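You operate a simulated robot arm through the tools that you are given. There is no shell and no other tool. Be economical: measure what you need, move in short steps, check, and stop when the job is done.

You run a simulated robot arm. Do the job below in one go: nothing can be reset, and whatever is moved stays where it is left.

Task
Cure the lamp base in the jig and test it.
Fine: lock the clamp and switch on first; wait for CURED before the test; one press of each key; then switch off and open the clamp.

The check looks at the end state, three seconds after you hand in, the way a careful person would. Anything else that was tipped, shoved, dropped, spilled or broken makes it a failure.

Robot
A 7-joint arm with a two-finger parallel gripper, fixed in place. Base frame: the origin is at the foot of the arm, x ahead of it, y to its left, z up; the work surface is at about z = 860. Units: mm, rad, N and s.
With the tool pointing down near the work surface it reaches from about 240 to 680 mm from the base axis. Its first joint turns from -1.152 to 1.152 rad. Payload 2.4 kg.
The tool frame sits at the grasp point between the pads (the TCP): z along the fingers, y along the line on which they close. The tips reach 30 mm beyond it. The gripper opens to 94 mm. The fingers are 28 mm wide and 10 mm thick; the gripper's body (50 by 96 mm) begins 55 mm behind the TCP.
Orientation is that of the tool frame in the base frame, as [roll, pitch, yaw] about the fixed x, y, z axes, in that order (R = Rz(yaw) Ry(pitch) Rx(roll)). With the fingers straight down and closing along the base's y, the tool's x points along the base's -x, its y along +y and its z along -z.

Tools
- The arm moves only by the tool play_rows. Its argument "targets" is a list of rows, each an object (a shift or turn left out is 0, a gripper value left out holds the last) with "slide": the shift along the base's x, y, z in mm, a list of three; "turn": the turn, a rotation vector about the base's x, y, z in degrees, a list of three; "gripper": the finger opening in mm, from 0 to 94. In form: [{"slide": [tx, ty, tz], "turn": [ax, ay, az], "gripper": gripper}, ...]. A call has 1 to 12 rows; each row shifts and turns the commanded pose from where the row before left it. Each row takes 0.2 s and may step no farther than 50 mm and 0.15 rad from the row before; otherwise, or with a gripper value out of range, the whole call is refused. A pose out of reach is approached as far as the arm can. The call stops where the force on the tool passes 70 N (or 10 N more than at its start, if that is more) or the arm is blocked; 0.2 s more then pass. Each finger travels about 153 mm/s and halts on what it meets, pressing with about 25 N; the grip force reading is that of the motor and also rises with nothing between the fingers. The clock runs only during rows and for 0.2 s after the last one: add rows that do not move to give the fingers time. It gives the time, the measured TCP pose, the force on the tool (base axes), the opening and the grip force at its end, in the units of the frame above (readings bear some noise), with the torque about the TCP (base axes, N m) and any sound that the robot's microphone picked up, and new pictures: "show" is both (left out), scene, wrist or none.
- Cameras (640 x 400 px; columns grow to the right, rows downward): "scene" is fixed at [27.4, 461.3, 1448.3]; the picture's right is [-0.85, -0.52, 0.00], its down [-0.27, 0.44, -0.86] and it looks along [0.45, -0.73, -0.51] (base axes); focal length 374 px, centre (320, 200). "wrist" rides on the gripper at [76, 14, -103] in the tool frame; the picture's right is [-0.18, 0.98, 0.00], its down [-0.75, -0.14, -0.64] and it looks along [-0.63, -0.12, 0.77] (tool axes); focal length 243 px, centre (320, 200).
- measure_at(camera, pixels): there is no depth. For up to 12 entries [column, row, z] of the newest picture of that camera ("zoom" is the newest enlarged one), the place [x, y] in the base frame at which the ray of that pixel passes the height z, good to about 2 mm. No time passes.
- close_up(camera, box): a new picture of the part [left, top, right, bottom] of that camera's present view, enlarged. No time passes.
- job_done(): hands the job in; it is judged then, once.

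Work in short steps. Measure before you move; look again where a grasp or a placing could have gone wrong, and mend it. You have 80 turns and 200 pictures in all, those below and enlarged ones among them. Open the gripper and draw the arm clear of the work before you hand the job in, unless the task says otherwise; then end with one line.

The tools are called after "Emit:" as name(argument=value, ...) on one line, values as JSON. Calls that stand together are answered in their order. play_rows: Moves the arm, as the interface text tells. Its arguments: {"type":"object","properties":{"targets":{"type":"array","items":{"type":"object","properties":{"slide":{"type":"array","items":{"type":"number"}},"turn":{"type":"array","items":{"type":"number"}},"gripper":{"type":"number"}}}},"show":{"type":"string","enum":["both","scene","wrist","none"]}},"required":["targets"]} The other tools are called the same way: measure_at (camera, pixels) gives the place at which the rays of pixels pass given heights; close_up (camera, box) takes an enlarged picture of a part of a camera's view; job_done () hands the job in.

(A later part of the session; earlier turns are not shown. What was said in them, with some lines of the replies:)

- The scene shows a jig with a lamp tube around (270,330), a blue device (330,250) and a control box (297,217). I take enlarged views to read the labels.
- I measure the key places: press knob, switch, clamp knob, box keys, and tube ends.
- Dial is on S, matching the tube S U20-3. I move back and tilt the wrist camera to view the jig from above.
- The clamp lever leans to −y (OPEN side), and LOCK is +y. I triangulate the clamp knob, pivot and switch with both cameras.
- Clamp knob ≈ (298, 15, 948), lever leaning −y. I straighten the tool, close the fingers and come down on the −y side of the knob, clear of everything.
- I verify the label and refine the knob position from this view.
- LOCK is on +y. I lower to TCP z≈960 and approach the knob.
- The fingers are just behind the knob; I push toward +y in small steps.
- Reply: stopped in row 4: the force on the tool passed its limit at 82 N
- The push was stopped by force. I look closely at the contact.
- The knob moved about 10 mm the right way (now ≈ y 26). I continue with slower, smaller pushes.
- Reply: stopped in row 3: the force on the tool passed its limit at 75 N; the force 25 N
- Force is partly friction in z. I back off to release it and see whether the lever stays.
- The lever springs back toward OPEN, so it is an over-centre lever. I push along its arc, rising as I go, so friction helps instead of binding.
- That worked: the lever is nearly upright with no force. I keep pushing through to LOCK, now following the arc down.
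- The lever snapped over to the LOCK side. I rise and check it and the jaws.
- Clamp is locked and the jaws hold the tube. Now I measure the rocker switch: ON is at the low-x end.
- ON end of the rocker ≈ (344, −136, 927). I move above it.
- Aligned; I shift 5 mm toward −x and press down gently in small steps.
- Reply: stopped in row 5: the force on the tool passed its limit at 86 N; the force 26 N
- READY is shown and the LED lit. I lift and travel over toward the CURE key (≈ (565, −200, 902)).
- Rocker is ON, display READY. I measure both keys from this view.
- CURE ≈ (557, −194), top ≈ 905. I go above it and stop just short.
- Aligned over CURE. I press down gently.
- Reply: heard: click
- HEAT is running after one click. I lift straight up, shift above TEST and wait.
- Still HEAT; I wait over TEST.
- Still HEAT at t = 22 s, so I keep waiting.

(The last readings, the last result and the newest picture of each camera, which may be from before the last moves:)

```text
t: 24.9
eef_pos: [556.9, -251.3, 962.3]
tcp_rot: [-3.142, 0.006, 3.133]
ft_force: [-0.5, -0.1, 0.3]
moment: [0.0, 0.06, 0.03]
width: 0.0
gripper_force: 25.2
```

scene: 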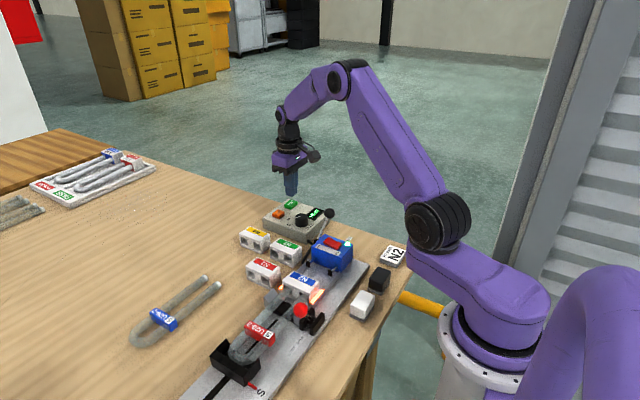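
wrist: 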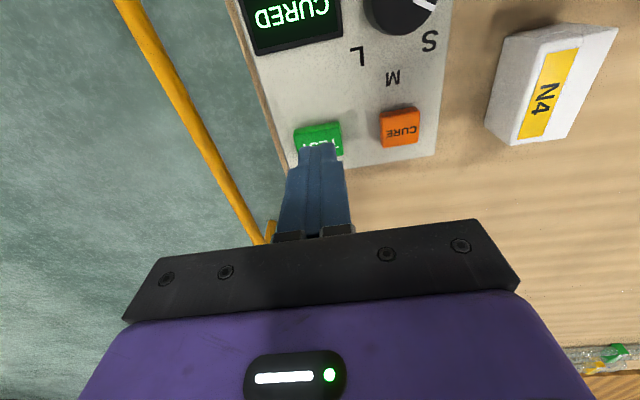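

The display shows CURED. I press TEST once, the same way.

Emit:
play_rows(targets=[{"slide": [0, 0, -12]}, {"slide": [0, 0, -10]}, {"slide": [0, 0, -2]}, {"slide": [0, 0, -2]}, {"slide": [0, 0, -2]}, {"slide": [0, 0, -1]}])

Emit:
close_up(camera="scene", box=[230, 180, 380, 350])

```text
t: 26.3
eef_pos: [557.1, -253.7, 932.6]
tcp_rot: [-3.139, 0.006, 3.133]
ft_force: [0.0, 0.8, 1.9]
moment: [-0.01, 0.05, 0.0]
width: 0.0
gripper_force: 24.9
heard: click
```

scene: 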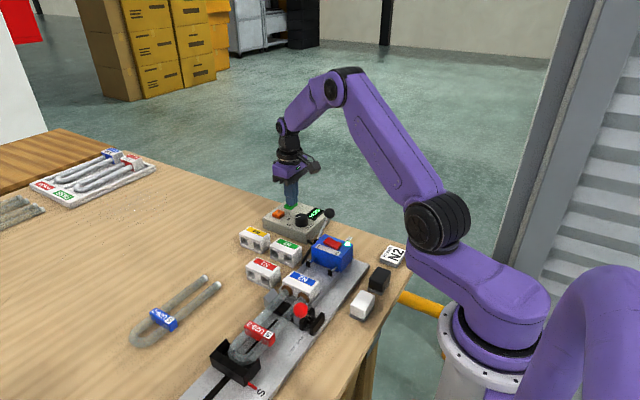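
wrist: 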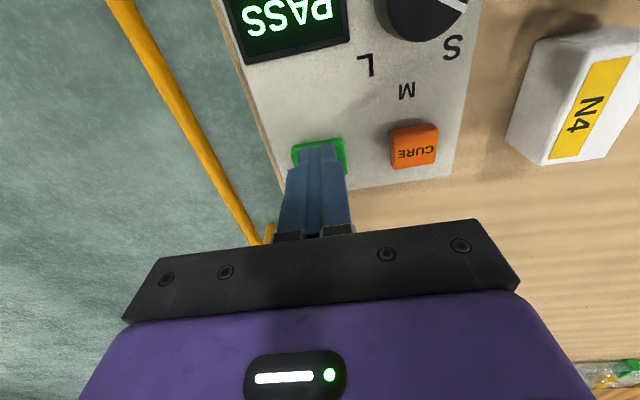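

```text
2.35 times, centred on (305, 265) of scene
```

zoom: 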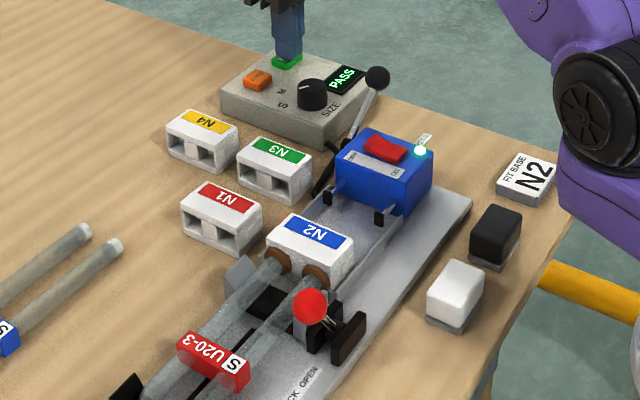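

PASS is shown. I lift and go to the rocker's OFF end (≈ (380, −137)).

Emit:
play_rows(targets=[{"slide": [0, 0, 20]}, {"slide": [0, 0, 40]}, {"slide": [0, 0, 40]}, {"slide": [-35.4, 23.4, 0]}, {"slide": [-35.4, 23.4, 0]}, {"slide": [-35.4, 23.4, 0]}, {"slide": [-35.4, 23.4, 0]}, {"slide": [-35.4, 23.2, 0]}, {"slide": [0, 0, -30]}, {"slide": [0, 0, -25]}, {}])

Emit:
close_up(camera="scene", box=[280, 200, 375, 270])

```text
t: 28.7
eef_pos: [380.5, -137.8, 977.7]
tcp_rot: [-3.14, 0.006, 3.132]
ft_force: [0.5, -0.5, -0.7]
moment: [-0.02, 0.0, 0.03]
width: 0.2
gripper_force: 25.0
```

scene: 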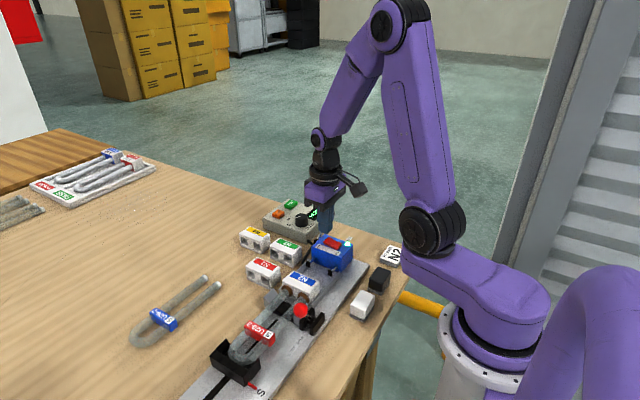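
wrist: 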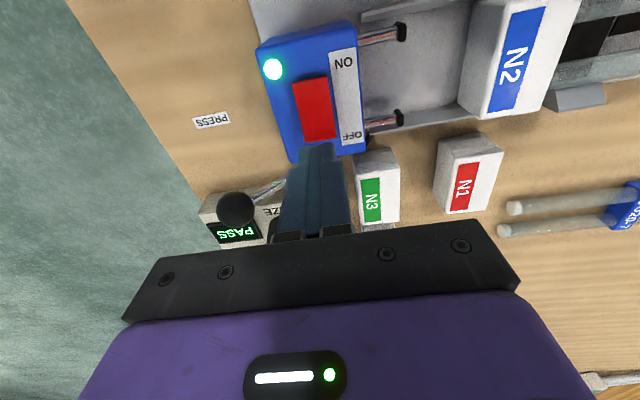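

```text
5.71 times, centred on (328, 235) of scene
```

zoom: 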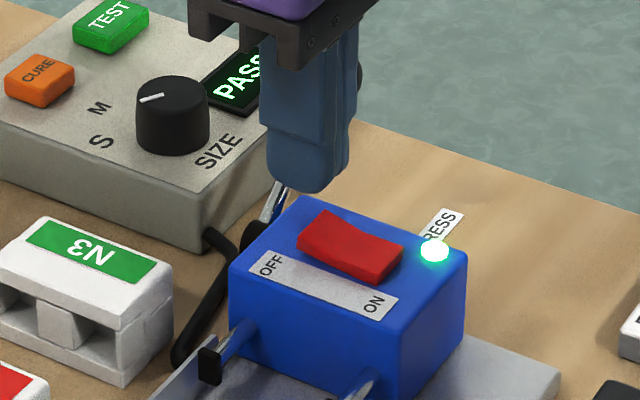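

Aligned over the OFF end. I press down in small steps.

Emit:
play_rows(targets=[{"slide": [0, 0, -8]}, {"slide": [0, 0, -6]}, {"slide": [0, 0, -3]}, {"slide": [0, 0, -3]}, {"slide": [0, 0, -2]}, {"slide": [0, 0, -2]}], show="wrist")

Emit:
close_up(camera="scene", box=[280, 200, 375, 270])

```text
t: 30.1
eef_pos: [378.9, -135.2, 956.3]
tcp_rot: [-3.139, 0.003, 3.134]
ft_force: [-9.2, 0.8, 48.2]
moment: [0.06, 0.93, -0.01]
width: 0.0
gripper_force: 25.6
```

wrist: 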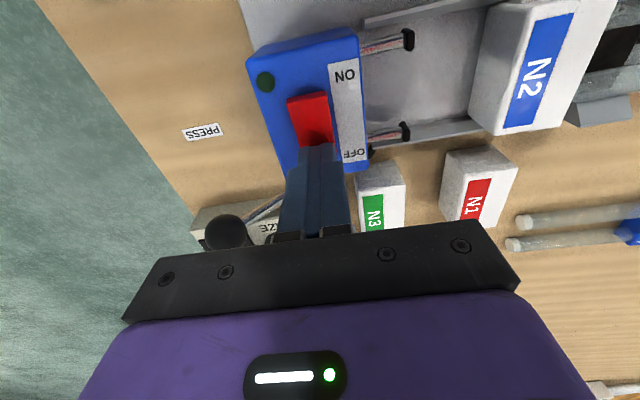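

```text
5.71 times, centred on (328, 235) of scene
```

zoom: 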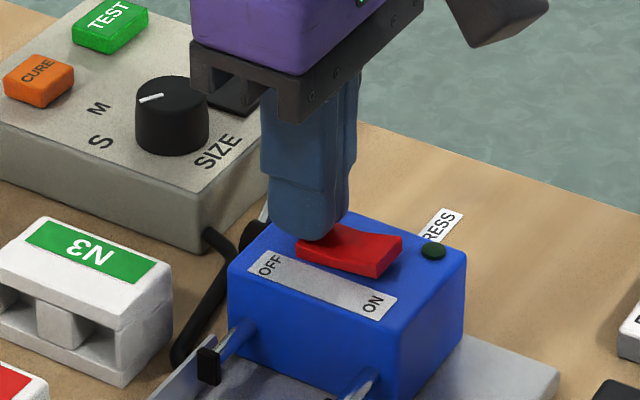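

Off: LED and display dark. I lift and travel high to the far (+y) side of the clamp knob.

Emit:
play_rows(targets=[{"slide": [0, 0, 40]}, {"slide": [0, 0, 50]}, {"slide": [-14, 45, 0]}, {"slide": [-14, 45, 0]}, {"slide": [-14, 45, 0]}, {"slide": [-14, 45, 0]}, {"slide": [-14, 45, 0]}, {"slide": [-13, 45, 0]}, {}])

Emit:
measure_at(camera="scene", pixels=[[301, 311, 920], [301, 311, 930], [301, 311, 940], [301, 311, 950]])

Emit:
close_up(camera="scene", box=[240, 230, 370, 370])

```text
t: 32.1
eef_pos: [299.1, 135.5, 1045.9]
tcp_rot: [-3.139, 0.004, 3.133]
ft_force: [-0.1, -0.5, -0.8]
moment: [0.0, -0.01, -0.01]
width: 0.1
gripper_force: 25.1
```

scene: 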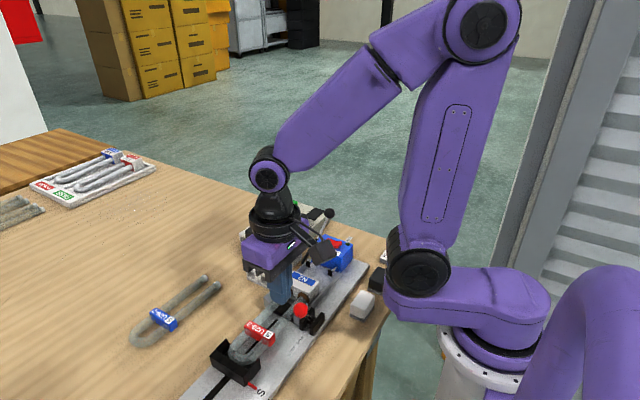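
wrist: 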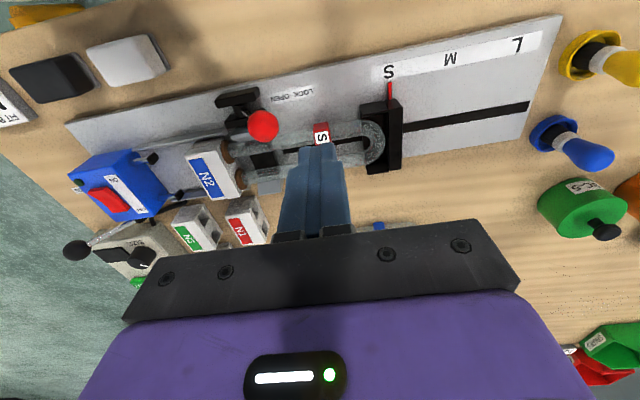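

```text
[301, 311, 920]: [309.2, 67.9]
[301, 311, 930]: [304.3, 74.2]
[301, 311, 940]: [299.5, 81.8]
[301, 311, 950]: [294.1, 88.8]
```

```text
2.86 times, centred on (305, 300) of scene
```

zoom: 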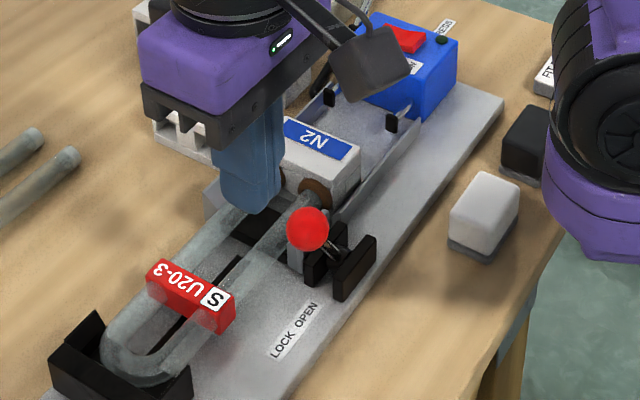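

Emit:
measure_at(camera="wrist", pixels=[[263, 125, 930], [263, 125, 940], [263, 125, 950]])

```text
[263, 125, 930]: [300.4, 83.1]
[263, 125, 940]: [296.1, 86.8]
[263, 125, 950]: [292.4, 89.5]
```

Knob ≈ (296, 86, 944). I lower on its +y side, then approach.

Emit:
play_rows(targets=[{"slide": [-3, 0, -40]}, {"slide": [0, 0, -45]}, {"slide": [0, -12, 0]}, {"slide": [0, -9, 0]}, {}], show="wrist")

```text
t: 33.3
eef_pos: [299.1, 114.9, 964.2]
tcp_rot: [-3.14, 0.004, 3.135]
ft_force: [0.4, 0.6, 0.2]
moment: [-0.01, 0.0, -0.01]
width: 0.0
gripper_force: 25.1
out of reach, approached as far as the arm can: row 1
```

wrist: 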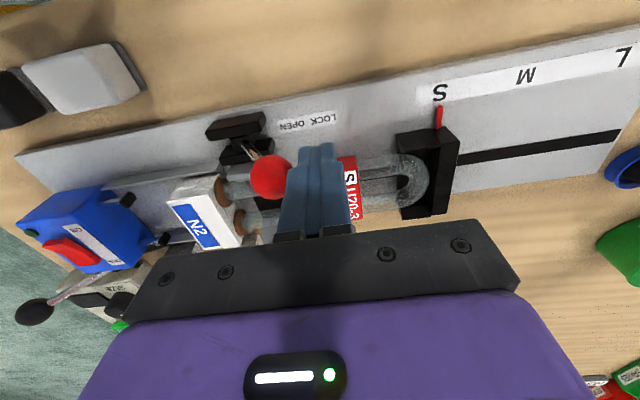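

Fingers are just beside the knob. I push −y along the rising arc.

Emit:
play_rows(targets=[{"slide": [0, -4, 0]}, {"slide": [0, -3, 2]}, {"slide": [0, -3, 2]}, {"slide": [0, -3, 2]}, {"slide": [0, -3, 2]}, {"slide": [0, -3, 2]}, {"slide": [0, -3, 1.5]}, {"slide": [0, -3, 1.5]}, {"slide": [0, -3, 1]}, {"slide": [0, -3, 1]}], show="wrist")

```text
t: 35.5
eef_pos: [297.3, 84.0, 979.8]
tcp_rot: [-3.139, 0.005, 3.131]
ft_force: [-0.2, 0.5, -0.2]
moment: [0.0, -0.04, -0.01]
width: 0.2
gripper_force: 24.8
```

wrist: 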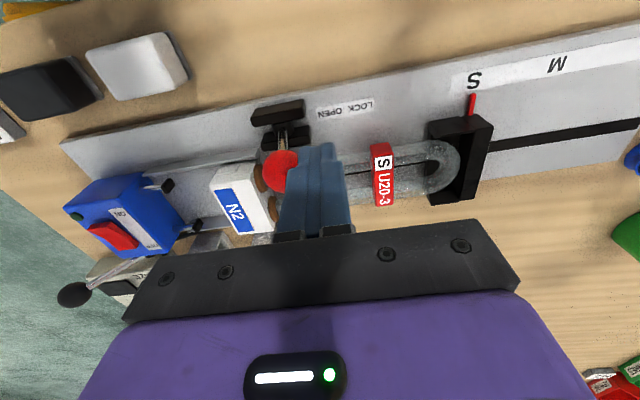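

Lever is near upright. I continue through to OPEN.

Emit:
play_rows(targets=[{"slide": [0, -4, -1]}, {"slide": [0, -4, -2]}, {"slide": [0, -4, -2]}, {"slide": [0, -4, -2.5]}, {"slide": [0, -4, -3]}, {"slide": [0, -4, -3]}, {}])

```text
t: 37.1
eef_pos: [297.4, 57.2, 967.1]
tcp_rot: [-3.14, 0.003, 3.134]
ft_force: [-0.2, -0.4, 0.0]
moment: [0.02, 0.0, -0.03]
width: 0.0
gripper_force: 25.4
```

scene: 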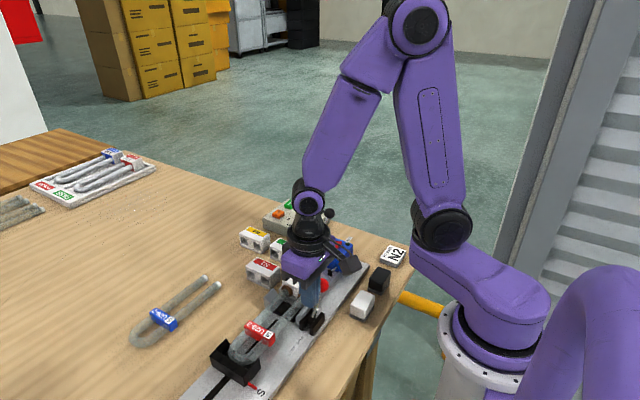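
wrist: 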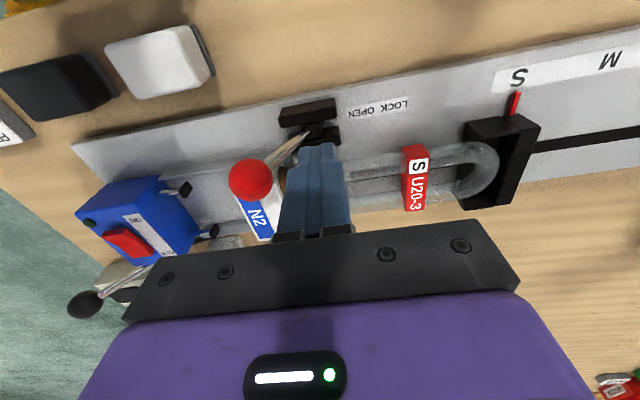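

The lever snapped to OPEN. I retreat upward and open the gripper, then check everything.

Emit:
play_rows(targets=[{"slide": [0, 10, 40]}, {"slide": [0, 0, 48]}, {"slide": [0, 0, 48]}, {"slide": [25, -30, 30], "gripper": 94}, {"slide": [25, -40, 10]}, {"slide": [25, -40, 0]}, {}, {}])

Emit:
close_up(camera="scene", box=[210, 220, 390, 380])

Emit:
close_up(camera="scene", box=[250, 190, 370, 270])

```text
t: 38.9
eef_pos: [376.9, -37.8, 1145.0]
tcp_rot: [-3.141, 0.006, 3.134]
ft_force: [0.1, 0.0, 0.7]
moment: [0.0, -0.02, 0.02]
width: 94.0
gripper_force: 0.1
```

scene: 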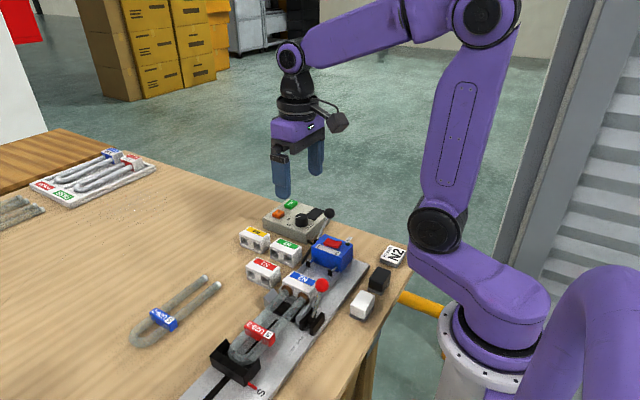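
wrist: 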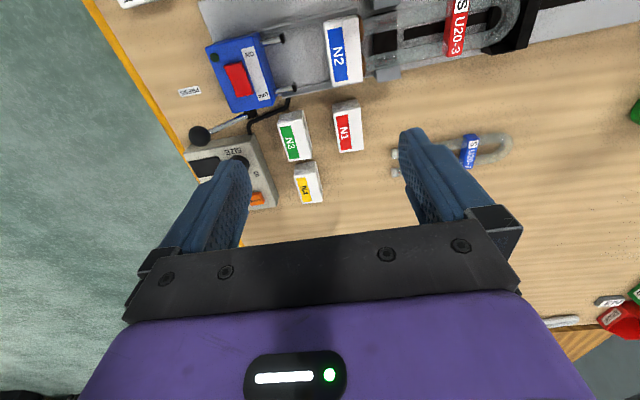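

```text
2.50 times, centred on (300, 300) of scene
```

zoom: 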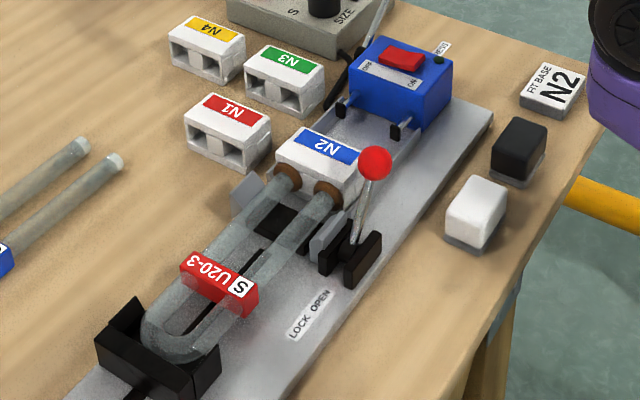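

```text
5.00 times, centred on (310, 230) of scene
```

zoom: 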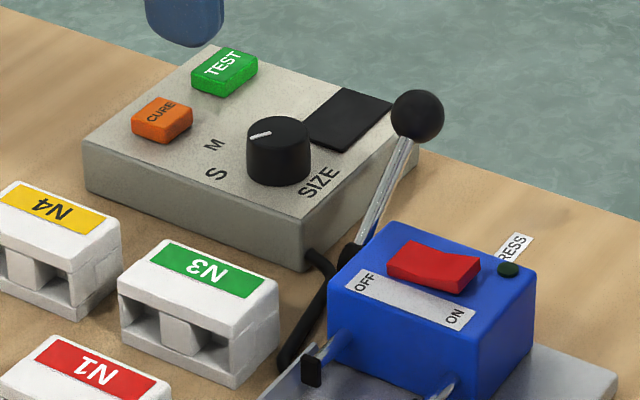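

The clamp is open, the switch is off, and the base is cured and tested. Nothing else moved, and the arm is clear with the gripper open, so I hand in.

Emit:
job_done()

```text
The job is handed in.
```

The lamp base in the jig is cured and tested: the display showed CURED, then PASS after one press of each key, and I finished with the switch off and the clamp open.
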